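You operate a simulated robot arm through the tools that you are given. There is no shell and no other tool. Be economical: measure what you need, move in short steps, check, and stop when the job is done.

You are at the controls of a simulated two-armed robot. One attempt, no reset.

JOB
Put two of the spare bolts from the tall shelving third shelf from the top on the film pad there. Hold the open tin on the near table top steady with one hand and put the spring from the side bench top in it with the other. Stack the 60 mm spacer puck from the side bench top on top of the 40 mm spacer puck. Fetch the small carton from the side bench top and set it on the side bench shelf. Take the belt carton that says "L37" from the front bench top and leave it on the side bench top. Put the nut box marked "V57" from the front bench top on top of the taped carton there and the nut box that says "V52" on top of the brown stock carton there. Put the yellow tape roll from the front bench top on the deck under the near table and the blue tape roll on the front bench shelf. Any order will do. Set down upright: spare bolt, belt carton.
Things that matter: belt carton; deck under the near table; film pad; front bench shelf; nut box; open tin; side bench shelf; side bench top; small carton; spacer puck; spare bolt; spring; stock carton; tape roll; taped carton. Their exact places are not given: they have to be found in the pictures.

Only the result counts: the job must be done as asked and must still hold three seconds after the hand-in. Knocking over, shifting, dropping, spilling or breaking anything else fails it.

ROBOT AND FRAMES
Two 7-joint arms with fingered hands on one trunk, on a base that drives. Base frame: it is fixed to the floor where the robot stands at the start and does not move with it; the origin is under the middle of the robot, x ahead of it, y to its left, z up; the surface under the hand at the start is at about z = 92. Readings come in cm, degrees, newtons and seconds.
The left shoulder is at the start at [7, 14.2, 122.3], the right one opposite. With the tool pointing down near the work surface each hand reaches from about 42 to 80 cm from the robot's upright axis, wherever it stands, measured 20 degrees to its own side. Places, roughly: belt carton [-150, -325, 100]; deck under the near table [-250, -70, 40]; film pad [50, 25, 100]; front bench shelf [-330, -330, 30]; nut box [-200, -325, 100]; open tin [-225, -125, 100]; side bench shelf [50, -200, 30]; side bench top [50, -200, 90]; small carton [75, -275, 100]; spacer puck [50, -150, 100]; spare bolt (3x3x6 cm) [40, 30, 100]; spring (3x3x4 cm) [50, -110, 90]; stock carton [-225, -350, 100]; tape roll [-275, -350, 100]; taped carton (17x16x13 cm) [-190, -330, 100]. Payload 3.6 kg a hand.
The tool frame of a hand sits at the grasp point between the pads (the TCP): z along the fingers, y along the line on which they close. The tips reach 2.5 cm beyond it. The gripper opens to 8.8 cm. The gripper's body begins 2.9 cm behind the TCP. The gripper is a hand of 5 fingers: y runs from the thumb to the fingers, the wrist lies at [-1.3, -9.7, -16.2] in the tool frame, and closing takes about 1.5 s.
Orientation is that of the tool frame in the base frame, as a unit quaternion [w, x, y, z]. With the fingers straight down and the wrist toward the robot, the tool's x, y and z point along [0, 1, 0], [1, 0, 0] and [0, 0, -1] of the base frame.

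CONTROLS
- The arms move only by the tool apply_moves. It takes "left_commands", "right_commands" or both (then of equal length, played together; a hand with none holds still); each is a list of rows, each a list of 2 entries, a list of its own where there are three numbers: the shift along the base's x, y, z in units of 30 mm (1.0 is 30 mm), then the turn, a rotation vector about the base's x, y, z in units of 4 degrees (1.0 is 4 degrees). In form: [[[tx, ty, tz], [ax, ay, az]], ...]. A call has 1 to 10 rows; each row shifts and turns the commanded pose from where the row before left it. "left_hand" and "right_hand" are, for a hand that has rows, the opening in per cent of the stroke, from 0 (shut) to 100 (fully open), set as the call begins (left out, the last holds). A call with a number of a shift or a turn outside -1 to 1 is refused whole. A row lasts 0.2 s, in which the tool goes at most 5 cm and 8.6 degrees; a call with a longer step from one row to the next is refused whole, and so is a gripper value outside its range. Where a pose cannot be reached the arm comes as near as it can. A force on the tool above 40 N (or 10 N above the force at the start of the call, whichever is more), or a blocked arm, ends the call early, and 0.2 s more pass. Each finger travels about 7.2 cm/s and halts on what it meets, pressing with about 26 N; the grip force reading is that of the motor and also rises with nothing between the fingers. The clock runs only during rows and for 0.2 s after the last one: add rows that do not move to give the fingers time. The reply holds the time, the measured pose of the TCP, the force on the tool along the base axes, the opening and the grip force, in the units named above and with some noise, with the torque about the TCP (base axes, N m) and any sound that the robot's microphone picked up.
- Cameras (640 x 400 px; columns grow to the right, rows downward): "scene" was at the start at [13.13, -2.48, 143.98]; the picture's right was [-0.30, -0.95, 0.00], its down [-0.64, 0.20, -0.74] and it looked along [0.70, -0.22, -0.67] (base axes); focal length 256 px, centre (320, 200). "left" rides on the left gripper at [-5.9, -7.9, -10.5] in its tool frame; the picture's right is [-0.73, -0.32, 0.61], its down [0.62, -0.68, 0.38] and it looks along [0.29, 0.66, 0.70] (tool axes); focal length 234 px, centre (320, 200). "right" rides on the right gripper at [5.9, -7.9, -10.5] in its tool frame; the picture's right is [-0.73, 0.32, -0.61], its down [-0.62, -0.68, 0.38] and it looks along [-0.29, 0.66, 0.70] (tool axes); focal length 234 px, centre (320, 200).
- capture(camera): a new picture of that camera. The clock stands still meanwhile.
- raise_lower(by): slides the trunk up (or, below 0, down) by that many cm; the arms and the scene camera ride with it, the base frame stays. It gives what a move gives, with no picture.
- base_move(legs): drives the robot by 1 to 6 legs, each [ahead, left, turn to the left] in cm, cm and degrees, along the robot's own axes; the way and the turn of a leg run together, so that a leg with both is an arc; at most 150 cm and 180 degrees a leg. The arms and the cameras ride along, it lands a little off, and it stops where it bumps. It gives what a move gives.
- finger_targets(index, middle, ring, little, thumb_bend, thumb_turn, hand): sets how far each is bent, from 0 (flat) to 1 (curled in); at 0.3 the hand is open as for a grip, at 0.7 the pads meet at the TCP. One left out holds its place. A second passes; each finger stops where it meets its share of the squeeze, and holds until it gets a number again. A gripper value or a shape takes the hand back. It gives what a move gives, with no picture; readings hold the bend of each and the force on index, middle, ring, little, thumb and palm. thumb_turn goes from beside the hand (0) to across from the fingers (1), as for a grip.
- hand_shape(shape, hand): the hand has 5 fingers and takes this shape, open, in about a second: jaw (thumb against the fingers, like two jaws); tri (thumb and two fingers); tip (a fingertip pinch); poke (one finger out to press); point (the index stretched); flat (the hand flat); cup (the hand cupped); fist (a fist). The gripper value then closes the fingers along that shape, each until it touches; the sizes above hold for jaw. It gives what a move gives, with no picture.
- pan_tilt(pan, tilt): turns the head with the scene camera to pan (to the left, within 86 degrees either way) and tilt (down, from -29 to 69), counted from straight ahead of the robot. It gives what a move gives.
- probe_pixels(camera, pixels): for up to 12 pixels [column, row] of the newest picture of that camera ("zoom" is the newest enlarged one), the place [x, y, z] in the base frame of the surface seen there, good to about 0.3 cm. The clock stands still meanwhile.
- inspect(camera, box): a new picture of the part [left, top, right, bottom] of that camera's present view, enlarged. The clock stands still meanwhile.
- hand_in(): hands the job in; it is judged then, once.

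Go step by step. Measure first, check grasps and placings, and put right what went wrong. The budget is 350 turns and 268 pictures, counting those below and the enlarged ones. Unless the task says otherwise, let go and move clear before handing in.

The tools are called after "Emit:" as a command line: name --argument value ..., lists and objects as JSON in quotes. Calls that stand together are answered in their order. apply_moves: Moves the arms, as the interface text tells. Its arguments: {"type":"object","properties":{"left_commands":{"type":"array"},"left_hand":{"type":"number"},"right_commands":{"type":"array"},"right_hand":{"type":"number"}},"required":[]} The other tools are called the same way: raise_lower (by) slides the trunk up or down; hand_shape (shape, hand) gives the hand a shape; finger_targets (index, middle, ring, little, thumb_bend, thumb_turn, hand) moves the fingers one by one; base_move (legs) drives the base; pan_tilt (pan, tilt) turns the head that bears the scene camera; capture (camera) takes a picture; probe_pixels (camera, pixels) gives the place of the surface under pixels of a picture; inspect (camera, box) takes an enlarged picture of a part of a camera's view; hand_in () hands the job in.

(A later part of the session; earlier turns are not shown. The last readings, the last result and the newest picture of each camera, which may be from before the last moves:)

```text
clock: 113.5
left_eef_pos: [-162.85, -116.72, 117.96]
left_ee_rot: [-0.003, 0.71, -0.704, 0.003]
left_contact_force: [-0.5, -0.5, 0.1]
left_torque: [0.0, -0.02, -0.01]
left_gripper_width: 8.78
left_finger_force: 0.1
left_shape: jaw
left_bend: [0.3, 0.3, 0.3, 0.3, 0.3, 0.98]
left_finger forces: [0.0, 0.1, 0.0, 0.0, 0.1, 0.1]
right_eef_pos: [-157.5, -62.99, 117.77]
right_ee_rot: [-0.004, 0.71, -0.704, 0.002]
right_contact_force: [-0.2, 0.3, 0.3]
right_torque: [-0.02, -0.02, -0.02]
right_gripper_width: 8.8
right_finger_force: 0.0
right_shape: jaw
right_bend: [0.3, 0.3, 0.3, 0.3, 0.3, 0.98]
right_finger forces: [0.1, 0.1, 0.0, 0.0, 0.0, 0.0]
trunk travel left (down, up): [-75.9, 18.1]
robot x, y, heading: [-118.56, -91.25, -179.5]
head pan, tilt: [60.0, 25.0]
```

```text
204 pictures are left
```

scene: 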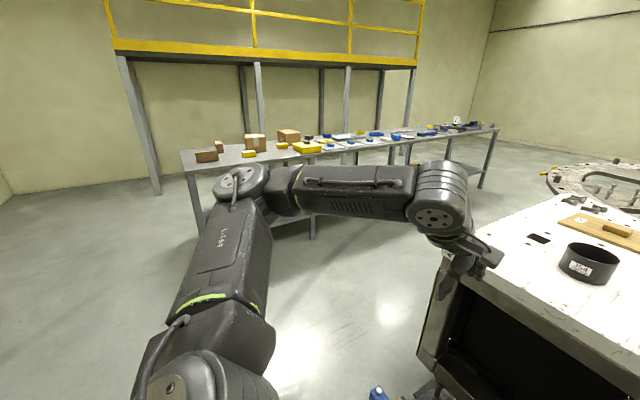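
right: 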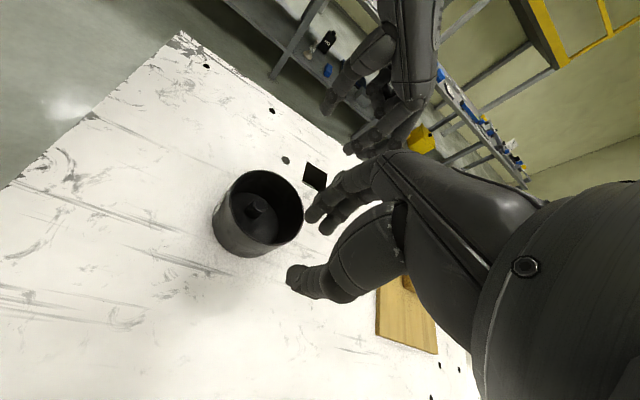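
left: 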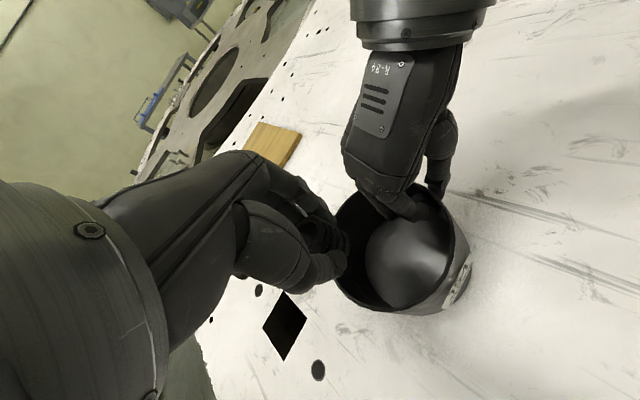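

I'll turn to face the front bench (heading −90) and drive to about y=−225, then survey.

Emit:
base_move --legs '[[0, 0, 90], [130, 25, 0]]'

Emit:
pan_tilt --pan -25 --tilt 25

Emit:
capture --camera "scene"

```text
clock: 124.0
left_eef_pos: [-69.64, -269.66, 117.64]
left_ee_rot: [-0.004, 1.0, -0.001, 0.0]
left_contact_force: [0.3, 0.3, -0.8]
left_torque: [-0.04, -0.03, -0.02]
left_gripper_width: 8.79
left_finger_force: 0.1
left_shape: jaw
left_bend: [0.3, 0.3, 0.3, 0.3, 0.3, 0.98]
left_finger forces: [0.0, 0.0, 0.0, 0.1, 0.0, 0.0]
right_eef_pos: [-123.24, -263.64, 117.57]
right_ee_rot: [-0.004, 1.0, -0.001, 0.0]
right_contact_force: [-0.5, 0.6, -0.5]
right_torque: [0.01, 0.02, -0.01]
right_gripper_width: 8.8
right_finger_force: 0.1
right_shape: jaw
right_bend: [0.3, 0.3, 0.3, 0.3, 0.3, 0.98]
right_finger forces: [0.1, 0.0, 0.0, 0.0, 0.0, 0.1]
trunk travel left (down, up): [-75.9, 18.1]
robot x, y, heading: [-94.27, -224.43, -90.0]
head pan, tilt: [60.0, 25.0]
```

```text
clock: 125.6
left_eef_pos: [-69.64, -269.76, 117.68]
left_ee_rot: [-0.004, 1.0, -0.001, 0.0]
left_contact_force: [-0.4, -0.6, -0.4]
left_torque: [0.0, -0.03, 0.03]
left_gripper_width: 8.8
left_finger_force: 0.0
left_shape: jaw
left_bend: [0.3, 0.3, 0.3, 0.3, 0.3, 0.98]
left_finger forces: [0.0, 0.1, 0.1, 0.0, 0.0, 0.0]
right_eef_pos: [-123.3, -263.79, 117.51]
right_ee_rot: [-0.005, 1.0, -0.001, 0.0]
right_contact_force: [0.0, 0.0, -0.2]
right_torque: [0.04, 0.02, 0.03]
right_gripper_width: 8.81
right_finger_force: 0.2
right_shape: jaw
right_bend: [0.3, 0.3, 0.3, 0.3, 0.3, 0.98]
right_finger forces: [0.0, 0.0, 0.0, 0.0, 0.0, 0.0]
trunk travel left (down, up): [-75.9, 18.1]
robot x, y, heading: [-94.18, -224.4, -90.2]
head pan, tilt: [-25.0, 25.0]
```

```text
203 pictures are left
```

scene: 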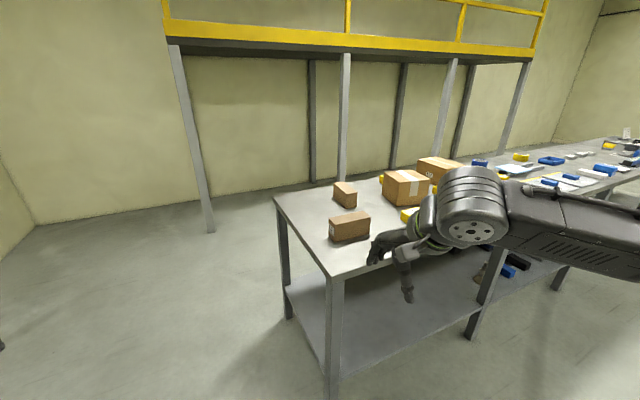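

Emit:
probe_pixels --camera "scene" --pixels '[[335, 272], [278, 200], [350, 215], [345, 188], [408, 180], [437, 166], [350, 255], [400, 250], [420, 320], [407, 176]]'

Emit:
inspect --camera "scene" --box '[290, 150, 490, 275]'

```text
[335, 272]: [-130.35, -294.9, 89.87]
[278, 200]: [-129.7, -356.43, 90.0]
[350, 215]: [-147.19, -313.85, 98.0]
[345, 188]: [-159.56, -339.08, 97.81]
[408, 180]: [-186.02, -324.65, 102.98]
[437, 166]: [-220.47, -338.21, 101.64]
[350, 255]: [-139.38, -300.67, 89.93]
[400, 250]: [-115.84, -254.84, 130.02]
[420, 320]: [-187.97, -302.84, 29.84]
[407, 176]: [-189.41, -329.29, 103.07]
```

```text
3.20 times, centred on (390, 212) of scene
```

zoom: 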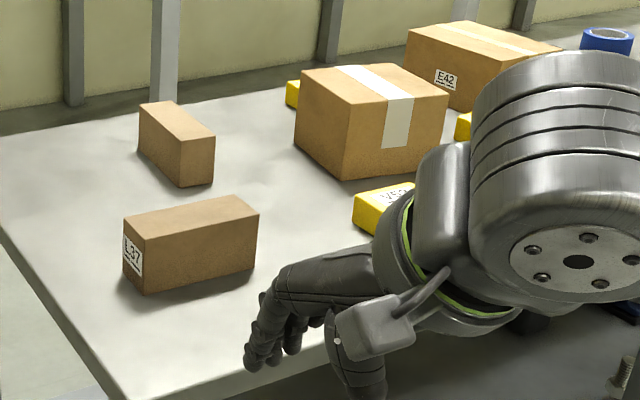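

The near carton has a label ending "37" at zoom (132,258). I'll move in front of that part of the bench for a better view.

Emit:
inspect --camera "scene" --box '[320, 205, 380, 245]'

Emit:
base_move --legs '[[0, -75, 0], [20, 0, 0]]'

Emit:
pan_tilt --pan 0 --tilt 35

Emit:
capture --camera "scene"

```text
10.00 times, centred on (350, 225) of scene
```

zoom: 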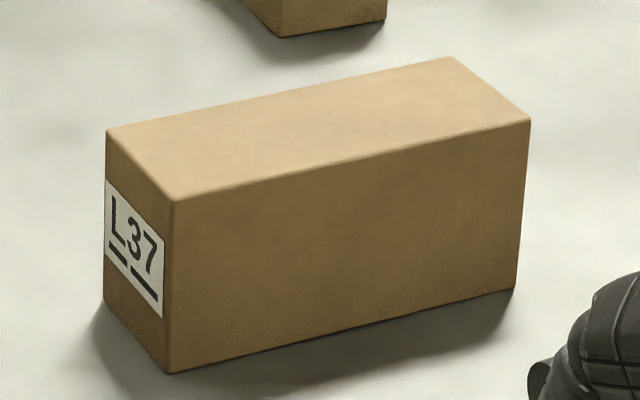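

```text
clock: 131.0
left_eef_pos: [-146.47, -289.43, 117.72]
left_ee_rot: [-0.005, 1.0, 0.004, 0.0]
left_contact_force: [0.0, -0.2, 0.3]
left_torque: [-0.02, 0.01, -0.01]
left_gripper_width: 8.8
left_finger_force: 0.0
left_shape: jaw
left_bend: [0.3, 0.3, 0.3, 0.3, 0.3, 0.98]
left_finger forces: [0.1, 0.1, 0.0, 0.1, 0.0, 0.0]
right_eef_pos: [-200.07, -283.96, 117.51]
right_ee_rot: [-0.005, 1.0, 0.004, 0.0]
right_contact_force: [-0.2, -0.3, 0.3]
right_torque: [0.02, -0.02, 0.02]
right_gripper_width: 8.78
right_finger_force: 0.0
right_shape: jaw
right_bend: [0.3, 0.3, 0.3, 0.3, 0.3, 0.98]
right_finger forces: [0.0, 0.1, 0.1, 0.0, 0.1, 0.1]
trunk travel left (down, up): [-75.9, 18.1]
robot x, y, heading: [-171.44, -244.72, -89.6]
head pan, tilt: [-25.0, 25.0]
```

```text
clock: 131.9
left_eef_pos: [-146.53, -289.5, 117.56]
left_ee_rot: [-0.005, 1.0, 0.004, 0.0]
left_contact_force: [-1.0, -0.7, 0.5]
left_torque: [-0.03, -0.04, 0.03]
left_gripper_width: 8.77
left_finger_force: 0.0
left_shape: jaw
left_bend: [0.3, 0.3, 0.3, 0.3, 0.3, 0.98]
left_finger forces: [0.0, 0.0, 0.1, 0.0, 0.0, 0.0]
right_eef_pos: [-200.25, -284.22, 117.65]
right_ee_rot: [-0.005, 1.0, 0.005, 0.001]
right_contact_force: [-0.3, 0.6, 0.6]
right_torque: [0.0, 0.02, -0.01]
right_gripper_width: 8.81
right_finger_force: 0.2
right_shape: jaw
right_bend: [0.3, 0.3, 0.3, 0.3, 0.3, 0.98]
right_finger forces: [0.1, 0.0, 0.1, 0.0, 0.0, 0.1]
trunk travel left (down, up): [-75.9, 18.1]
robot x, y, heading: [-171.77, -244.46, -89.6]
head pan, tilt: [0.0, 35.0]
```

```text
200 pictures are left
```

scene: 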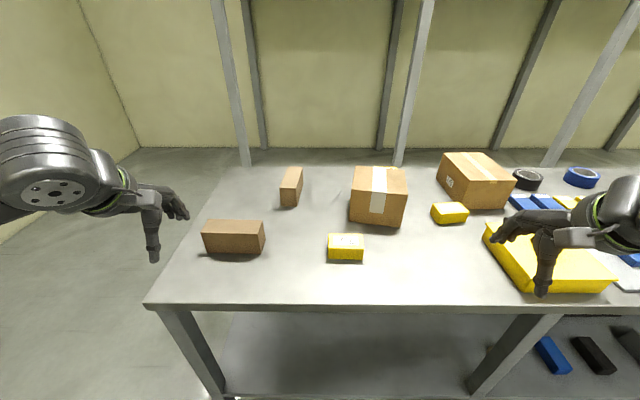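

Emit:
inspect --camera "scene" --box '[320, 150, 480, 270]'

Emit:
inspect --camera "scene" --box '[480, 150, 640, 300]'

Emit:
probe_pixels --camera "scene" --pixels '[[234, 228], [205, 234], [264, 236], [346, 240], [450, 207], [350, 187], [378, 180], [405, 188], [476, 166], [378, 170], [391, 166], [346, 255]]'

```text
3.33 times, centred on (400, 210) of scene
```

zoom: 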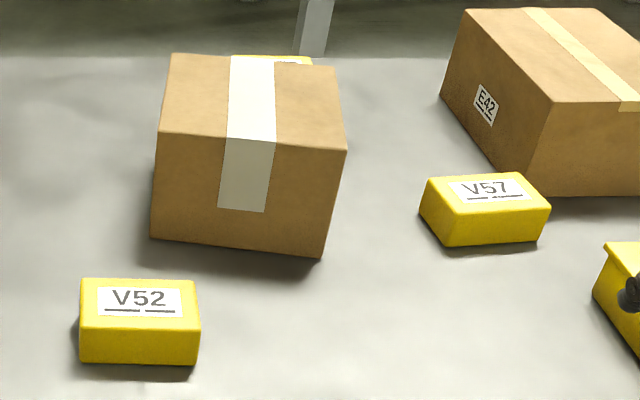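

```text
2.67 times, centred on (560, 225) of scene
```

zoom: 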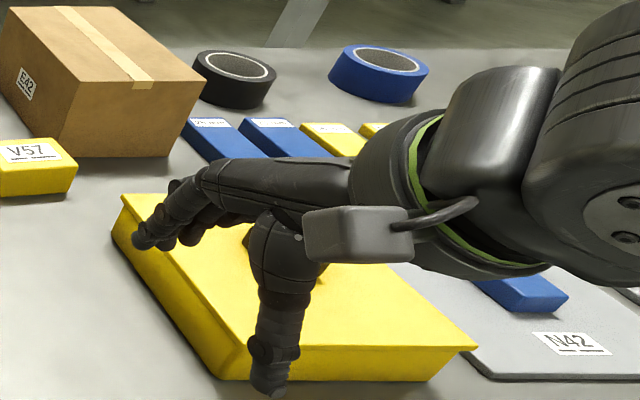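

```text
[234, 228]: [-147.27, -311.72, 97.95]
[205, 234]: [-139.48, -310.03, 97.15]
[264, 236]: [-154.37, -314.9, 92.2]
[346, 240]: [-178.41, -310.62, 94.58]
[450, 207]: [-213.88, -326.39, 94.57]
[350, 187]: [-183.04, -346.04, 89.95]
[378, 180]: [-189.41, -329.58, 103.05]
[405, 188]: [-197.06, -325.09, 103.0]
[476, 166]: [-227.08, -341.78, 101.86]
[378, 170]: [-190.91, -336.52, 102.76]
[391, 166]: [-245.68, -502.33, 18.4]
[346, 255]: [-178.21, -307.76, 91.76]
```

V57 is at (-214,-326), V52 at (-178,-311); taped carton top z≈103 near (-189,-330), stock carton E42 near (-227,-342). I'll move to x≈-200, y≈-262.

Emit:
base_move --legs '[[17, -28, -0.4]]'

Emit:
pan_tilt --pan 0 --tilt 45

Emit:
capture --camera "scene"

```text
clock: 134.1
left_eef_pos: [-174.78, -307.13, 117.65]
left_ee_rot: [-0.005, 1.0, 0.003, -0.001]
left_contact_force: [-1.0, 0.3, -0.2]
left_torque: [-0.01, 0.0, 0.0]
left_gripper_width: 8.78
left_finger_force: 0.1
left_shape: jaw
left_bend: [0.3, 0.3, 0.3, 0.3, 0.3, 0.98]
left_finger forces: [0.0, 0.0, 0.1, 0.0, 0.1, 0.0]
right_eef_pos: [-228.31, -301.67, 117.61]
right_ee_rot: [-0.004, 1.0, 0.004, 0.0]
right_contact_force: [0.3, 0.1, -0.2]
right_torque: [-0.02, 0.03, 0.01]
right_gripper_width: 8.8
right_finger_force: 0.1
right_shape: jaw
right_bend: [0.3, 0.3, 0.3, 0.3, 0.3, 0.98]
right_finger forces: [0.0, 0.0, 0.0, 0.1, 0.0, 0.0]
trunk travel left (down, up): [-75.9, 18.1]
robot x, y, heading: [-199.98, -261.59, -89.5]
head pan, tilt: [0.0, 35.0]
```

```text
clock: 134.8
left_eef_pos: [-174.91, -307.13, 117.73]
left_ee_rot: [-0.005, 1.0, 0.004, 0.0]
left_contact_force: [0.6, 0.9, 0.1]
left_torque: [-0.02, 0.0, -0.02]
left_gripper_width: 8.79
left_finger_force: 0.0
left_shape: jaw
left_bend: [0.3, 0.3, 0.3, 0.3, 0.3, 0.98]
left_finger forces: [0.0, 0.1, 0.0, 0.1, 0.2, 0.0]
right_eef_pos: [-228.49, -301.61, 117.61]
right_ee_rot: [-0.004, 1.0, 0.004, 0.0]
right_contact_force: [0.3, -0.7, 0.0]
right_torque: [0.0, -0.03, -0.01]
right_gripper_width: 8.76
right_finger_force: 0.1
right_shape: jaw
right_bend: [0.3, 0.3, 0.3, 0.3, 0.3, 0.98]
right_finger forces: [0.1, 0.0, 0.0, 0.0, 0.1, 0.0]
trunk travel left (down, up): [-75.9, 18.1]
robot x, y, heading: [-200.05, -262.15, -89.5]
head pan, tilt: [0.0, 45.0]
```

```text
197 pictures are left
```

scene: 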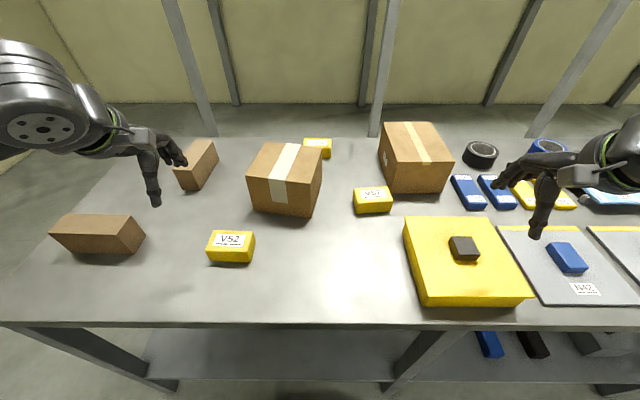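

Emit:
inspect --camera "scene" --box '[230, 110, 470, 260]'

Emit:
probe_pixels --camera "scene" --pixels '[[262, 144], [321, 149], [249, 174], [316, 181], [384, 124], [430, 123], [391, 161], [453, 158], [358, 190], [386, 188], [357, 200], [390, 199]]'

Emit:
probe_pixels --camera "scene" --pixels '[[374, 191], [374, 198], [374, 209], [213, 232], [251, 233], [210, 246], [253, 248], [232, 255], [286, 160], [414, 142], [413, 175], [358, 207]]'

```text
2.67 times, centred on (350, 185) of scene
```

zoom: 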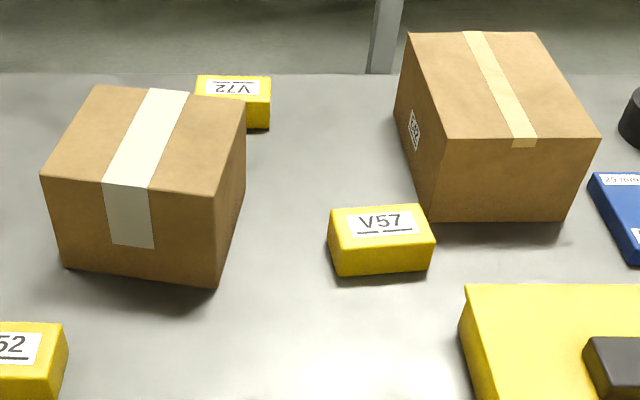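

```text
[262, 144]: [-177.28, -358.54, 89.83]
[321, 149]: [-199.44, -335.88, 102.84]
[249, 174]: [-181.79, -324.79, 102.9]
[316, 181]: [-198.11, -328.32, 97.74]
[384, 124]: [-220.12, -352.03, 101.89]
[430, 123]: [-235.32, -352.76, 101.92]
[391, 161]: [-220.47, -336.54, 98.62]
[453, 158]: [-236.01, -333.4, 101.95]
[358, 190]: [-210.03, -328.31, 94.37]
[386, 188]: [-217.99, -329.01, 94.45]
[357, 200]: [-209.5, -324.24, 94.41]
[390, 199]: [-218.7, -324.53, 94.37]
```

```text
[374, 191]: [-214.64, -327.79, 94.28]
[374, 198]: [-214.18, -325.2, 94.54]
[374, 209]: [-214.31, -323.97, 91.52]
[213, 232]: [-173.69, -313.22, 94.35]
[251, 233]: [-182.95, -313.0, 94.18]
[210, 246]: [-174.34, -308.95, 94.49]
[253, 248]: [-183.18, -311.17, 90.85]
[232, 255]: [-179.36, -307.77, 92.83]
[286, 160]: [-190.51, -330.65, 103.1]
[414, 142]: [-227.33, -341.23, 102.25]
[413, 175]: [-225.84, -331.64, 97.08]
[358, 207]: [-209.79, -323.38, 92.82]
```

V57 is 9.4×5.9 cm centred (-214.1,-326.5), top 94.5. Moving the right hand above it with an 85% opening.

Emit:
apply_moves --right_commands '[[[0.59, -0.915, 0], [0, 0, 0]], [[0.59, -0.915, 0], [0, 0, 0]], [[0.59, -0.915, 0], [0, 0, 0]], [[0.59, -0.915, 0], [0, 0, 0]], [[0.59, -0.915, 0], [0, 0, 0]], [[0.59, -0.915, 0], [0, 0, 0]], [[0.59, -0.915, -0.8], [0, 0, 0]], [[0.59, -0.915, -0.9], [0, 0, 0]], [[0.59, -0.915, -1], [0, 0, 0]], [[0, 0, -1], [0, 0, 0]]]' --right_hand 85

Emit:
capture --camera "right"

Emit:
inspect --camera "scene" --box '[290, 110, 490, 235]'

```text
clock: 137.0
left_eef_pos: [-174.93, -307.05, 117.8]
left_ee_rot: [-0.005, 1.0, 0.004, 0.0]
left_contact_force: [0.4, 0.4, 0.3]
left_torque: [0.01, -0.03, -0.04]
left_gripper_width: 8.79
left_finger_force: 0.1
left_shape: jaw
left_bend: [0.3, 0.3, 0.3, 0.3, 0.3, 0.98]
left_finger forces: [0.1, 0.1, 0.0, 0.0, 0.1, 0.0]
right_eef_pos: [-212.77, -326.32, 106.6]
right_ee_rot: [-0.005, 1.0, 0.003, 0.0]
right_contact_force: [-0.3, -0.2, 0.3]
right_torque: [-0.03, -0.01, 0.0]
right_gripper_width: 7.49
right_finger_force: 0.1
right_shape: jaw
right_bend: [0.28, 0.33, 0.31, 0.32, 0.43, 0.98]
right_finger forces: [0.0, 0.0, 0.0, 0.0, 0.0, 0.0]
trunk travel left (down, up): [-75.9, 18.1]
robot x, y, heading: [-199.64, -261.97, -89.6]
head pan, tilt: [0.0, 45.0]
```

```text
195 pictures are left
```

right: 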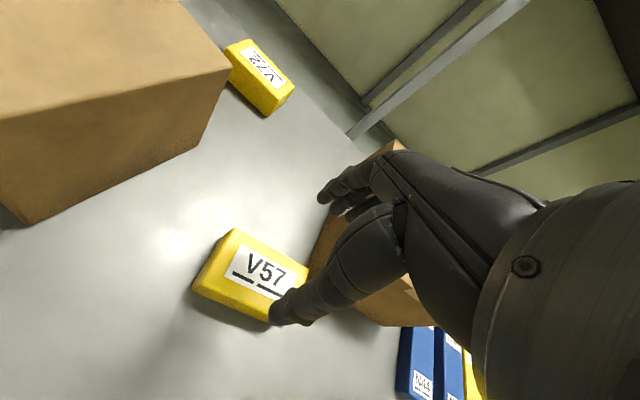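

```text
3.20 times, centred on (390, 172) of scene
```

zoom: 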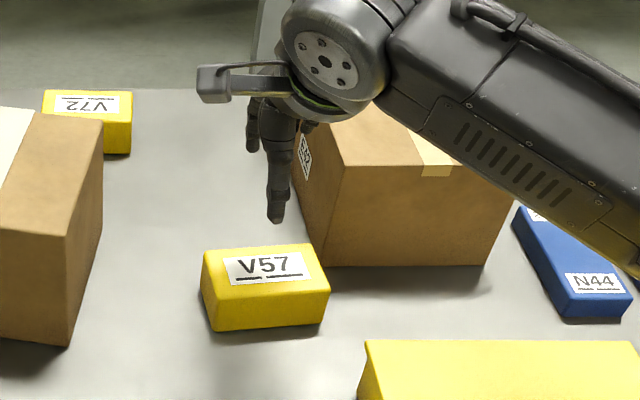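

Aligned. Descend 13.4 cm to z≈93.2 with force watch, then close.

Emit:
apply_moves --right_commands '[[[0, 0, -0.9], [0, 0, 0]], [[0, 0, -0.9], [0, 0, 0]], [[0, 0, -0.9], [0, 0, 0]], [[0, 0, -0.9], [0, 0, 0]], [[0, 0, -0.86], [0, 0, 0]], [[0, 0, 0], [0, 0, 0]]]'

Emit:
capture --camera "right"

```text
clock: 138.4
left_eef_pos: [-174.73, -307.03, 117.61]
left_ee_rot: [-0.005, 1.0, 0.003, -0.001]
left_contact_force: [0.3, 0.2, 0.2]
left_torque: [0.01, 0.01, 0.02]
left_gripper_width: 8.8
left_finger_force: 0.1
left_shape: jaw
left_bend: [0.3, 0.3, 0.3, 0.3, 0.3, 0.98]
left_finger forces: [0.1, 0.1, 0.1, 0.1, 0.1, 0.0]
right_eef_pos: [-212.54, -326.32, 93.0]
right_ee_rot: [-0.003, 1.0, 0.004, -0.002]
right_contact_force: [0.5, -3.3, 7.8]
right_torque: [-0.2, 0.29, 0.13]
right_gripper_width: 7.49
right_finger_force: 0.0
right_shape: jaw
right_bend: [0.28, 0.33, 0.31, 0.3, 0.43, 0.98]
right_finger forces: [0.1, 0.1, 0.1, 6.7, 0.3, 0.1]
trunk travel left (down, up): [-75.9, 18.1]
robot x, y, heading: [-200.21, -262.26, -89.7]
head pan, tilt: [0.0, 45.0]
```

```text
193 pictures are left
```

right: 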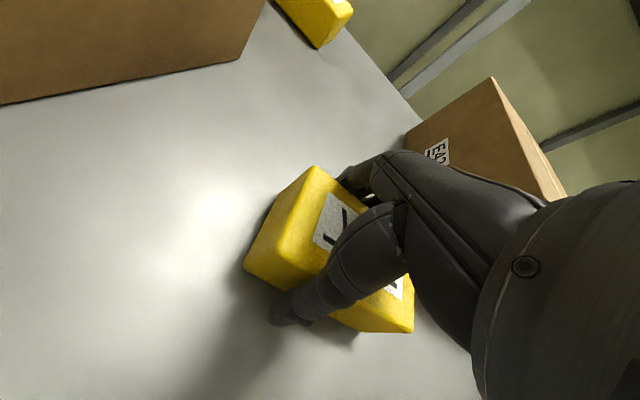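

The little finger touches the box's far edge (6.7 N). I'll lift a bit, open fully, shift 0.3 cm away and redo the descent.

Emit:
apply_moves --right_commands '[[[0, 0, 0.7], [0, 0, 0]], [[0, 0, 0.7], [0, 0, 0]], [[0.2, -0.1, 0], [0, 0, 0]], [[0, 0, 0], [0, 0, 0]]]' --right_hand 100

Emit:
apply_moves --right_commands '[[[0, 0, -0.7], [0, 0, 0]], [[0, 0, -0.66], [0, 0, 0]], [[0, 0, 0], [0, 0, 0]]]'

Emit:
inspect --camera "right" --box '[220, 140, 440, 340]'

```text
clock: 139.4
left_eef_pos: [-174.87, -306.99, 117.65]
left_ee_rot: [-0.004, 1.0, 0.004, 0.0]
left_contact_force: [-0.2, 0.1, -0.4]
left_torque: [-0.03, -0.01, -0.03]
left_gripper_width: 8.77
left_finger_force: 0.1
left_shape: jaw
left_bend: [0.3, 0.3, 0.3, 0.3, 0.3, 0.98]
left_finger forces: [0.1, 0.0, 0.0, 0.1, 0.0, 0.1]
right_eef_pos: [-212.07, -326.66, 97.16]
right_ee_rot: [-0.004, 1.0, 0.004, -0.001]
right_contact_force: [-0.5, -0.6, -0.6]
right_torque: [0.0, -0.01, -0.02]
right_gripper_width: 8.8
right_finger_force: 0.1
right_shape: jaw
right_bend: [0.3, 0.3, 0.3, 0.3, 0.3, 0.98]
right_finger forces: [0.0, 0.0, 0.0, 0.0, 0.1, 0.0]
trunk travel left (down, up): [-75.9, 18.1]
robot x, y, heading: [-199.92, -262.01, -89.5]
head pan, tilt: [0.0, 45.0]
```

```text
clock: 140.2
left_eef_pos: [-174.86, -307.1, 117.72]
left_ee_rot: [-0.004, 1.0, 0.003, 0.0]
left_contact_force: [0.2, -1.1, -0.4]
left_torque: [0.06, -0.01, 0.0]
left_gripper_width: 8.78
left_finger_force: 0.1
left_shape: jaw
left_bend: [0.3, 0.3, 0.3, 0.3, 0.3, 0.98]
left_finger forces: [0.1, 0.0, 0.1, 0.1, 0.1, 0.0]
right_eef_pos: [-212.24, -326.61, 93.2]
right_ee_rot: [-0.004, 1.0, 0.005, 0.0]
right_contact_force: [-0.4, 2.0, 2.4]
right_torque: [0.07, 0.02, 0.03]
right_gripper_width: 8.78
right_finger_force: 0.0
right_shape: jaw
right_bend: [0.3, 0.3, 0.3, 0.3, 0.29, 0.97]
right_finger forces: [0.0, 0.0, 0.0, 0.0, 2.8, 0.1]
trunk travel left (down, up): [-75.9, 18.1]
robot x, y, heading: [-200.13, -262.05, -89.5]
head pan, tilt: [0.0, 45.0]
```

```text
2.00 times, centred on (330, 240) of right
```

zoom: 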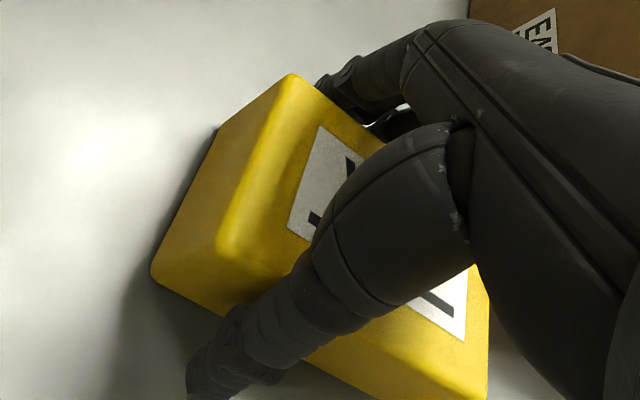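

Straddling the box now; close.

Emit:
apply_moves --right_commands '[[[0, 0, 0], [0, 0, 0]], [[0, 0, 0], [0, 0, 0]], [[0, 0, 0], [0, 0, 0]], [[0, 0, 0], [0, 0, 0]], [[0, 0, 0], [0, 0, 0]], [[0, 0, 0], [0, 0, 0]], [[0, 0, 0], [0, 0, 0]]]' --right_hand 0

Emit:
apply_moves --right_commands '[[[0, 0, 0.5], [0, 0, 0]], [[0, 0, 0.7], [0, 0, 0]], [[0, 0, 0], [0, 0, 0]]]'

Emit:
capture --camera "right"

Emit:
inspect --camera "scene" --box '[290, 110, 490, 235]'

```text
clock: 141.8
left_eef_pos: [-174.86, -306.97, 117.71]
left_ee_rot: [-0.004, 1.0, 0.004, 0.0]
left_contact_force: [0.4, 0.0, 0.4]
left_torque: [-0.02, -0.03, -0.01]
left_gripper_width: 8.81
left_finger_force: 0.0
left_shape: jaw
left_bend: [0.3, 0.3, 0.3, 0.3, 0.3, 0.98]
left_finger forces: [0.0, 0.0, 0.1, 0.0, 0.1, 0.1]
right_eef_pos: [-211.94, -326.46, 93.31]
right_ee_rot: [-0.004, 1.0, 0.003, -0.001]
right_contact_force: [1.2, -0.4, 7.8]
right_torque: [-0.35, -0.01, 0.17]
right_gripper_width: 6.4
right_finger_force: 25.9
right_shape: jaw
right_bend: [0.29, 0.4, 0.36, 0.32, 0.45, 0.97]
right_finger forces: [17.1, 10.0, 3.7, 2.5, 35.0, 0.0]
trunk travel left (down, up): [-75.9, 18.1]
robot x, y, heading: [-200.18, -262.06, -89.6]
head pan, tilt: [0.0, 45.0]
```

```text
clock: 142.6
left_eef_pos: [-174.92, -307.16, 117.72]
left_ee_rot: [-0.006, 1.0, 0.003, 0.0]
left_contact_force: [0.5, -0.9, -0.4]
left_torque: [0.02, -0.04, 0.02]
left_gripper_width: 8.8
left_finger_force: 0.0
left_shape: jaw
left_bend: [0.3, 0.3, 0.3, 0.3, 0.3, 0.98]
left_finger forces: [0.2, 0.0, 0.0, 0.1, 0.0, 0.1]
right_eef_pos: [-211.94, -326.59, 96.89]
right_ee_rot: [-0.006, 1.0, 0.004, 0.0]
right_contact_force: [0.8, -0.4, -3.2]
right_torque: [-0.02, -0.07, 0.04]
right_gripper_width: 6.48
right_finger_force: 25.9
right_shape: jaw
right_bend: [0.29, 0.4, 0.36, 0.34, 0.45, 0.96]
right_finger forces: [17.6, 8.7, 2.8, 1.8, 31.5, 0.1]
trunk travel left (down, up): [-75.9, 18.1]
robot x, y, heading: [-199.74, -262.31, -89.7]
head pan, tilt: [0.0, 45.0]
```

```text
191 pictures are left
```

right: 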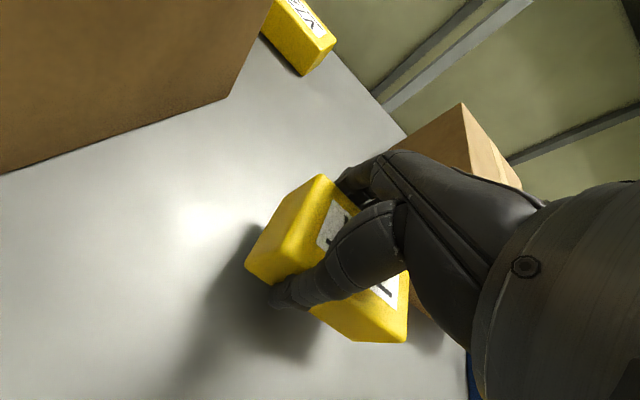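

```text
3.20 times, centred on (390, 172) of scene
```

zoom: 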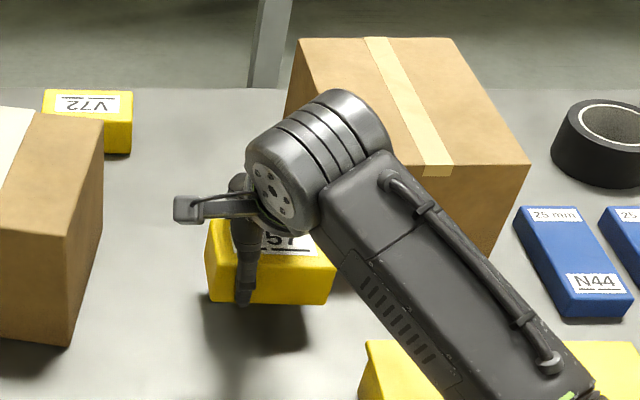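

V57 is lifted. I'll raise it to z≈112 while moving the left hand out of the way.

Emit:
apply_moves --right_commands '[[[0, 0, 1], [0, 0, 0]], [[0, 0, 1], [0, 0, 0]], [[0, 0, 1], [0, 0, 0]], [[0, 0, 1], [0, 0, 0]], [[0, 0, 1], [0, 0, 0]], [[0, 0, 0], [0, 0, 0]]]' --left_commands '[[[0.8, 0.3, 0], [0, 0, 0]], [[0.8, 0.3, 0], [0, 0, 0]], [[0.8, 0.3, 0], [0, 0, 0]], [[0.8, 0.3, 0], [0, 0, 0]], [[0.8, 0.3, 0], [0, 0, 0]], [[0, 0, 0], [0, 0, 0]]]'

Emit:
apply_moves --right_commands '[[[0.98, -0.18, 0], [0, 0, 0]], [[0.98, -0.18, 0], [0, 0, 0]], [[0.98, -0.18, 0], [0, 0, 0]], [[0.98, -0.18, 0], [0, 0, 0]], [[0.98, -0.18, 0], [0, 0, 0]], [[0.98, -0.18, 0], [0, 0, 0]], [[0.98, -0.18, 0], [0, 0, 0]], [[0.98, -0.18, 0], [0, 0, 0]], [[0, 0, 0], [0, 0, 0]]]'

Emit:
capture --camera "right"

Emit:
inspect --camera "scene" --box '[210, 90, 410, 240]'

```text
clock: 144.0
left_eef_pos: [-163.04, -302.72, 117.59]
left_ee_rot: [-0.005, 1.0, 0.004, 0.0]
left_contact_force: [-0.6, 0.2, -0.1]
left_torque: [-0.01, -0.02, -0.01]
left_gripper_width: 8.82
left_finger_force: 0.1
left_shape: jaw
left_bend: [0.3, 0.3, 0.3, 0.3, 0.3, 0.98]
left_finger forces: [0.0, 0.0, 0.0, 0.0, 0.1, 0.0]
right_eef_pos: [-212.06, -326.63, 111.79]
right_ee_rot: [-0.006, 1.0, 0.003, -0.001]
right_contact_force: [0.6, 0.1, -3.8]
right_torque: [-0.01, -0.1, -0.03]
right_gripper_width: 6.5
right_finger_force: 25.6
right_shape: jaw
right_bend: [0.29, 0.41, 0.36, 0.34, 0.45, 0.96]
right_finger forces: [17.4, 8.7, 2.8, 2.0, 31.2, 0.0]
trunk travel left (down, up): [-75.9, 18.1]
robot x, y, heading: [-199.97, -262.45, -89.5]
head pan, tilt: [0.0, 45.0]
```

```text
clock: 146.0
left_eef_pos: [-163.26, -302.8, 117.73]
left_ee_rot: [-0.005, 1.0, 0.004, 0.002]
left_contact_force: [-0.4, -0.4, 0.8]
left_torque: [0.03, -0.02, 0.05]
left_gripper_width: 8.79
left_finger_force: 0.0
left_shape: jaw
left_bend: [0.3, 0.3, 0.3, 0.3, 0.3, 0.98]
left_finger forces: [0.0, 0.1, 0.0, 0.1, 0.0, 0.0]
right_eef_pos: [-189.63, -330.62, 111.71]
right_ee_rot: [-0.004, 1.0, 0.004, 0.001]
right_contact_force: [0.2, 0.3, -3.1]
right_torque: [0.03, -0.06, -0.01]
right_gripper_width: 6.47
right_finger_force: 25.9
right_shape: jaw
right_bend: [0.29, 0.41, 0.37, 0.35, 0.45, 0.96]
right_finger forces: [17.2, 8.5, 2.9, 1.9, 30.2, 0.0]
right hand out of reach, approached as far as the arm can: row 8
trunk travel left (down, up): [-75.9, 18.1]
robot x, y, heading: [-199.5, -262.31, -89.7]
head pan, tilt: [0.0, 45.0]
```

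```text
189 pictures are left
```

right: 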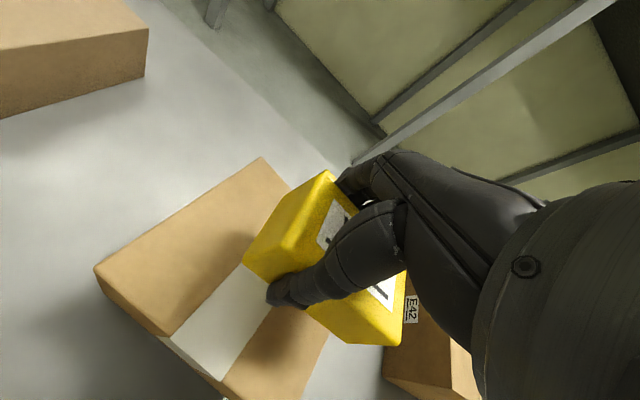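

```text
2.67 times, centred on (310, 165) of scene
```

zoom: 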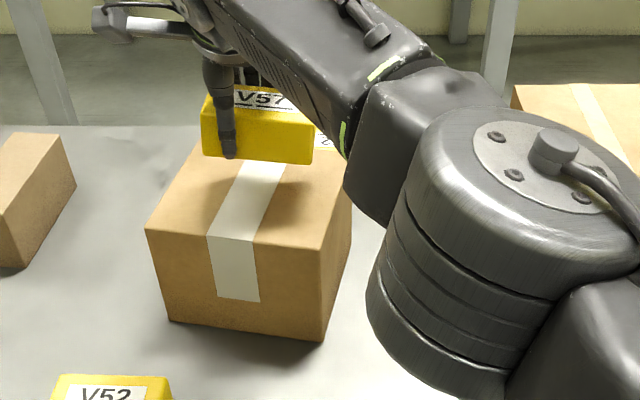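

Box V57 hovers centrally over the taped carton. I'll lower to about 0.4 cm above and then touch down.

Emit:
apply_moves --right_commands '[[[0, 0, -0.6], [0, 0, 0]], [[0, 0, -0.6], [0, 0, 0]], [[0, 0, -0.42], [0, 0, 0]], [[0, 0, 0], [0, 0, 0]]]'

Emit:
apply_moves --right_commands '[[[0, 0, -0.1], [0, 0, 0]], [[0, 0, 0], [0, 0, 0]]]'

Emit:
inspect --camera "scene" --box '[210, 90, 410, 240]'

```text
clock: 147.0
left_eef_pos: [-162.95, -302.56, 117.66]
left_ee_rot: [-0.004, 1.0, 0.004, 0.0]
left_contact_force: [-0.3, 0.4, 0.1]
left_torque: [0.03, -0.01, 0.0]
left_gripper_width: 8.79
left_finger_force: 0.1
left_shape: jaw
left_bend: [0.3, 0.3, 0.3, 0.3, 0.3, 0.98]
left_finger forces: [0.1, 0.0, 0.0, 0.0, 0.0, 0.0]
right_eef_pos: [-189.4, -330.73, 106.85]
right_ee_rot: [-0.004, 1.0, 0.003, 0.0]
right_contact_force: [0.2, 0.1, -1.5]
right_torque: [-0.07, 0.12, -0.03]
right_gripper_width: 6.5
right_finger_force: 25.8
right_shape: jaw
right_bend: [0.29, 0.41, 0.37, 0.34, 0.45, 0.96]
right_finger forces: [16.7, 8.4, 3.2, 2.7, 30.5, 0.1]
trunk travel left (down, up): [-75.9, 18.1]
robot x, y, heading: [-199.64, -262.24, -89.5]
head pan, tilt: [0.0, 45.0]
```

```text
clock: 147.6
left_eef_pos: [-162.94, -302.5, 117.73]
left_ee_rot: [-0.003, 1.0, 0.004, -0.001]
left_contact_force: [-0.4, 0.4, 0.4]
left_torque: [0.0, 0.01, 0.01]
left_gripper_width: 8.8
left_finger_force: 0.1
left_shape: jaw
left_bend: [0.3, 0.3, 0.3, 0.3, 0.3, 0.98]
left_finger forces: [0.0, 0.1, 0.0, 0.0, 0.1, 0.0]
right_eef_pos: [-189.37, -330.66, 106.72]
right_ee_rot: [-0.004, 1.0, 0.005, 0.001]
right_contact_force: [1.9, 0.7, 2.6]
right_torque: [-0.15, 0.26, 0.05]
right_gripper_width: 6.49
right_finger_force: 26.7
right_shape: jaw
right_bend: [0.29, 0.41, 0.36, 0.33, 0.45, 0.96]
right_finger forces: [16.3, 8.7, 3.5, 2.9, 31.0, 0.0]
trunk travel left (down, up): [-75.9, 18.1]
robot x, y, heading: [-199.55, -261.8, -89.6]
head pan, tilt: [0.0, 45.0]
```

```text
2.67 times, centred on (310, 165) of scene
```

zoom: 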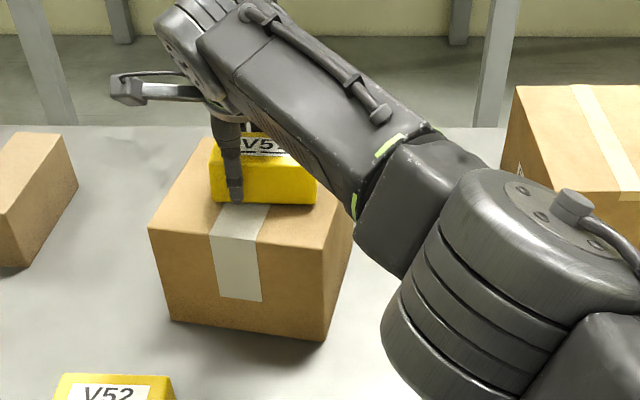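

Touching (weight taken). Press a touch further, release, and lift straight up.

Emit:
apply_moves --right_commands '[[[0, 0, -0.08], [0, 0, 0]], [[0, 0, 0], [0, 0, 0]]]'

Emit:
apply_moves --right_commands '[[[0, 0, 0], [0, 0, 0]], [[0, 0, 0], [0, 0, 0]], [[0, 0, 0], [0, 0, 0]], [[0, 0, 0], [0, 0, 0]], [[0, 0, 0], [0, 0, 0]], [[0, 0, 0], [0, 0, 0]]]' --right_hand 100

Emit:
apply_moves --right_commands '[[[0, 0, 0.4], [0, 0, 0]], [[0, 0, 0.8], [0, 0, 0]], [[0, 0, 1], [0, 0, 0]], [[0, 0, 1], [0, 0, 0]], [[-1, 0.3, 0], [0, 0, 0]], [[-1, 0.3, 0], [0, 0, 0]], [[-1, 0.3, 0], [0, 0, 0]], [[-1, 0.3, 0], [0, 0, 0]], [[0, 0, 0], [0, 0, 0]]]'

Emit:
capture --camera "scene"

```text
clock: 148.2
left_eef_pos: [-162.85, -302.45, 117.65]
left_ee_rot: [-0.005, 1.0, 0.003, 0.0]
left_contact_force: [0.1, -0.1, 1.2]
left_torque: [-0.01, 0.0, 0.01]
left_gripper_width: 8.77
left_finger_force: 0.1
left_shape: jaw
left_bend: [0.3, 0.3, 0.3, 0.3, 0.3, 0.98]
left_finger forces: [0.1, 0.1, 0.0, 0.1, 0.0, 0.1]
right_eef_pos: [-189.37, -330.68, 106.59]
right_ee_rot: [-0.004, 1.0, 0.004, -0.001]
right_contact_force: [1.9, 0.5, 5.9]
right_torque: [-0.22, 0.4, 0.01]
right_gripper_width: 6.47
right_finger_force: 26.0
right_shape: jaw
right_bend: [0.29, 0.41, 0.36, 0.32, 0.45, 0.96]
right_finger forces: [16.1, 9.1, 3.5, 2.9, 31.4, 0.0]
trunk travel left (down, up): [-75.9, 18.1]
robot x, y, heading: [-199.76, -261.86, -89.8]
head pan, tilt: [0.0, 45.0]
```

```text
clock: 149.6
left_eef_pos: [-162.79, -302.64, 117.63]
left_ee_rot: [-0.005, 1.0, 0.003, 0.0]
left_contact_force: [0.2, 0.4, -0.4]
left_torque: [-0.02, 0.01, 0.0]
left_gripper_width: 8.75
left_finger_force: 0.1
left_shape: jaw
left_bend: [0.3, 0.3, 0.3, 0.3, 0.3, 0.98]
left_finger forces: [0.0, 0.1, 0.0, 0.0, 0.0, 0.1]
right_eef_pos: [-189.47, -330.59, 106.52]
right_ee_rot: [-0.004, 1.0, 0.004, 0.0]
right_contact_force: [-0.3, 0.5, 0.4]
right_torque: [-0.02, -0.01, 0.02]
right_gripper_width: 8.79
right_finger_force: 0.0
right_shape: jaw
right_bend: [0.3, 0.3, 0.3, 0.3, 0.3, 0.98]
right_finger forces: [0.0, 0.0, 0.1, 0.0, 0.0, 0.0]
trunk travel left (down, up): [-75.9, 18.1]
robot x, y, heading: [-199.59, -261.97, -89.7]
head pan, tilt: [0.0, 45.0]
```

```text
clock: 151.6
left_eef_pos: [-162.9, -302.6, 117.65]
left_ee_rot: [-0.004, 1.0, 0.004, -0.001]
left_contact_force: [0.2, 0.1, 0.0]
left_torque: [-0.01, 0.02, -0.03]
left_gripper_width: 8.78
left_finger_force: 0.0
left_shape: jaw
left_bend: [0.3, 0.3, 0.3, 0.3, 0.3, 0.98]
left_finger forces: [0.1, 0.0, 0.1, 0.1, 0.0, 0.0]
right_eef_pos: [-202.14, -326.88, 115.39]
right_ee_rot: [-0.004, 1.0, 0.004, -0.001]
right_contact_force: [0.5, -0.7, 0.5]
right_torque: [0.02, -0.03, 0.01]
right_gripper_width: 8.78
right_finger_force: 0.1
right_shape: jaw
right_bend: [0.3, 0.3, 0.3, 0.3, 0.3, 0.98]
right_finger forces: [0.0, 0.0, 0.0, 0.0, 0.0, 0.0]
right hand out of reach, approached as far as the arm can: row 3, 4
trunk travel left (down, up): [-75.9, 18.1]
robot x, y, heading: [-200.05, -261.92, -89.9]
head pan, tilt: [0.0, 45.0]
```

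```text
186 pictures are left
```

scene: 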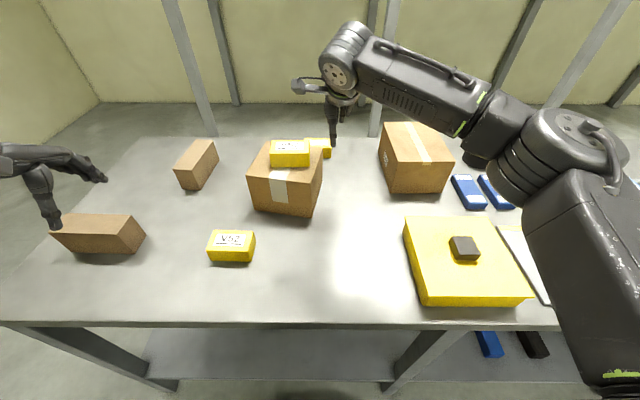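

V57 sits on the taped carton. Next V52 with the left hand: move above it.

Emit:
apply_moves --left_commands '[[[-0.94, -0.45, 0], [0, 0, 0]], [[-0.94, -0.45, 0], [0, 0, 0]], [[-0.94, -0.45, 0], [0, 0, 0]], [[-0.94, -0.45, 0], [0, 0, 0]], [[-0.94, -0.45, 0], [0, 0, 0]], [[-0.94, -0.45, -1], [0, 0, 0]], [[0, 0, -1], [0, 0, 0]], [[0, 0, -1], [0, 0, 0]], [[0, 0, 0], [0, 0, 0]]]' --left_hand 100

Emit:
capture --camera "left"

Emit:
probe_pixels --camera "scene" --pixels '[[289, 143], [270, 150], [306, 152], [290, 158], [216, 232], [252, 233], [212, 245], [249, 246]]'

```text
clock: 153.6
left_eef_pos: [-180.0, -310.74, 108.37]
left_ee_rot: [-0.004, 1.0, 0.004, 0.0]
left_contact_force: [0.1, -1.0, -0.5]
left_torque: [-0.02, -0.01, 0.01]
left_gripper_width: 8.77
left_finger_force: 0.1
left_shape: jaw
left_bend: [0.3, 0.3, 0.3, 0.3, 0.3, 0.98]
left_finger forces: [0.1, 0.0, 0.0, 0.1, 0.1, 0.0]
right_eef_pos: [-202.31, -326.99, 115.32]
right_ee_rot: [-0.004, 1.0, 0.003, 0.0]
right_contact_force: [-0.5, 0.2, -0.7]
right_torque: [0.02, -0.02, -0.01]
right_gripper_width: 8.8
right_finger_force: 0.1
right_shape: jaw
right_bend: [0.3, 0.3, 0.3, 0.3, 0.3, 0.98]
right_finger forces: [0.0, 0.0, 0.1, 0.1, 0.1, 0.0]
trunk travel left (down, up): [-75.9, 18.1]
robot x, y, heading: [-199.52, -261.85, -89.8]
head pan, tilt: [0.0, 45.0]
```

```text
185 pictures are left
```

left: 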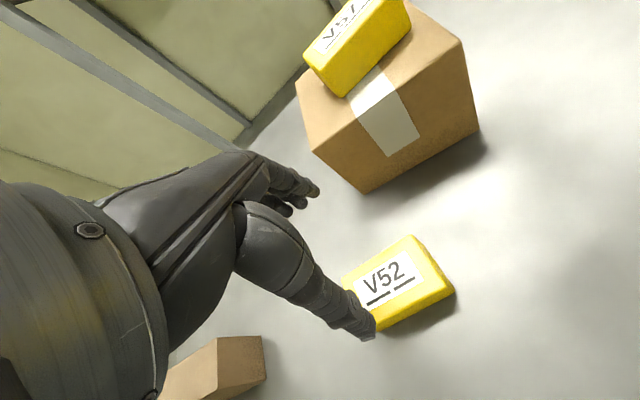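

```text
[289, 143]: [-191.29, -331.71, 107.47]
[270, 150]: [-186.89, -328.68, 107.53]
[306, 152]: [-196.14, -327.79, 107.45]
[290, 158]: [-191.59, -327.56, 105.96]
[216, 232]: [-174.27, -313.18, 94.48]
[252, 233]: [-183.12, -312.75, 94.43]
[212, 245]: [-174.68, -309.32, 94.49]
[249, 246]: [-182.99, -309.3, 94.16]
```

V52 lines up. Descend to z≈93.2 and close.

Emit:
apply_moves --left_commands '[[[0, -0.07, -0.9], [0, 0, 0]], [[0, 0, -0.9], [0, 0, 0]], [[0, 0, -0.9], [0, 0, 0]], [[0, 0, -0.8], [0, 0, 0]], [[0, 0, -0.8], [0, 0, 0]], [[0, 0, -0.75], [0, 0, 0]], [[0, 0, 0], [0, 0, 0]]]'

Emit:
apply_moves --left_commands '[[[0, 0, 0], [0, 0, 0]], [[0, 0, 0], [0, 0, 0]], [[0, 0, 0], [0, 0, 0]], [[0, 0, 0], [0, 0, 0]], [[0, 0, 0], [0, 0, 0]], [[0, 0, 0], [0, 0, 0]], [[0, 0, 0], [0, 0, 0]]]' --left_hand 0

Emit:
apply_moves --left_commands '[[[0, 0, 0.5], [0, 0, 0]], [[0, 0, 0.7], [0, 0, 0]], [[0, 0, 1], [0, 0, 0]], [[0, 0, 1], [0, 0, 0]], [[0, 0, 1], [0, 0, 0]], [[0, 0, 1], [0, 0, 0]], [[0, 0, 1], [0, 0, 0]], [[0, 0, 1], [0, 0, 0]], [[0, 0, 0], [0, 0, 0]]]'

Emit:
capture --camera "left"

```text
clock: 155.2
left_eef_pos: [-179.93, -310.81, 93.6]
left_ee_rot: [-0.005, 1.0, 0.003, 0.0]
left_contact_force: [1.0, 0.5, 0.0]
left_torque: [-0.02, -0.01, 0.01]
left_gripper_width: 8.79
left_finger_force: 0.0
left_shape: jaw
left_bend: [0.3, 0.3, 0.3, 0.3, 0.3, 0.98]
left_finger forces: [0.0, 0.2, 0.0, 0.0, 0.0, 0.0]
right_eef_pos: [-202.23, -326.88, 115.52]
right_ee_rot: [-0.005, 1.0, 0.004, 0.0]
right_contact_force: [0.3, -0.3, -0.8]
right_torque: [0.04, -0.02, 0.02]
right_gripper_width: 8.79
right_finger_force: 0.0
right_shape: jaw
right_bend: [0.3, 0.3, 0.3, 0.3, 0.3, 0.98]
right_finger forces: [0.0, 0.0, 0.1, 0.1, 0.0, 0.0]
trunk travel left (down, up): [-75.9, 18.1]
robot x, y, heading: [-199.78, -262.11, -89.6]
head pan, tilt: [0.0, 45.0]
```

```text
clock: 156.8
left_eef_pos: [-179.91, -310.85, 93.62]
left_ee_rot: [-0.004, 1.0, 0.004, 0.0]
left_contact_force: [0.8, -0.2, -0.1]
left_torque: [-0.05, -0.04, -0.08]
left_gripper_width: 5.63
left_finger_force: 26.4
left_shape: jaw
left_bend: [0.29, 0.39, 0.36, 0.33, 0.61, 0.99]
left_finger forces: [12.8, 6.8, 3.0, 2.0, 24.3, 0.0]
right_eef_pos: [-202.28, -326.93, 115.42]
right_ee_rot: [-0.004, 1.0, 0.003, -0.001]
right_contact_force: [0.0, 0.1, -0.1]
right_torque: [0.01, 0.02, -0.04]
right_gripper_width: 8.77
right_finger_force: 0.1
right_shape: jaw
right_bend: [0.3, 0.3, 0.3, 0.3, 0.3, 0.98]
right_finger forces: [0.0, 0.0, 0.0, 0.0, 0.0, 0.0]
trunk travel left (down, up): [-75.9, 18.1]
robot x, y, heading: [-199.84, -261.77, -89.5]
head pan, tilt: [0.0, 45.0]
```

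```text
clock: 158.8
left_eef_pos: [-179.55, -310.6, 115.06]
left_ee_rot: [-0.005, 1.0, 0.003, 0.0]
left_contact_force: [0.0, 0.5, -3.5]
left_torque: [-0.03, 0.05, -0.01]
left_gripper_width: 5.63
left_finger_force: 26.2
left_shape: jaw
left_bend: [0.28, 0.4, 0.37, 0.35, 0.62, 0.98]
left_finger forces: [13.2, 6.7, 2.9, 1.8, 24.4, 0.1]
right_eef_pos: [-202.17, -327.03, 115.33]
right_ee_rot: [-0.005, 1.0, 0.003, 0.0]
right_contact_force: [-0.1, -1.1, 0.9]
right_torque: [0.02, -0.01, -0.01]
right_gripper_width: 8.81
right_finger_force: 0.1
right_shape: jaw
right_bend: [0.3, 0.3, 0.3, 0.3, 0.3, 0.98]
right_finger forces: [0.1, 0.0, 0.1, 0.0, 0.0, 0.0]
trunk travel left (down, up): [-75.9, 18.1]
robot x, y, heading: [-199.9, -261.6, -89.7]
head pan, tilt: [0.0, 45.0]
```

```text
184 pictures are left
```

left: 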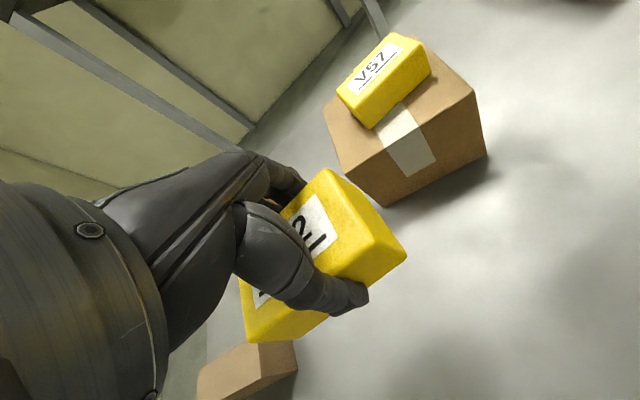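

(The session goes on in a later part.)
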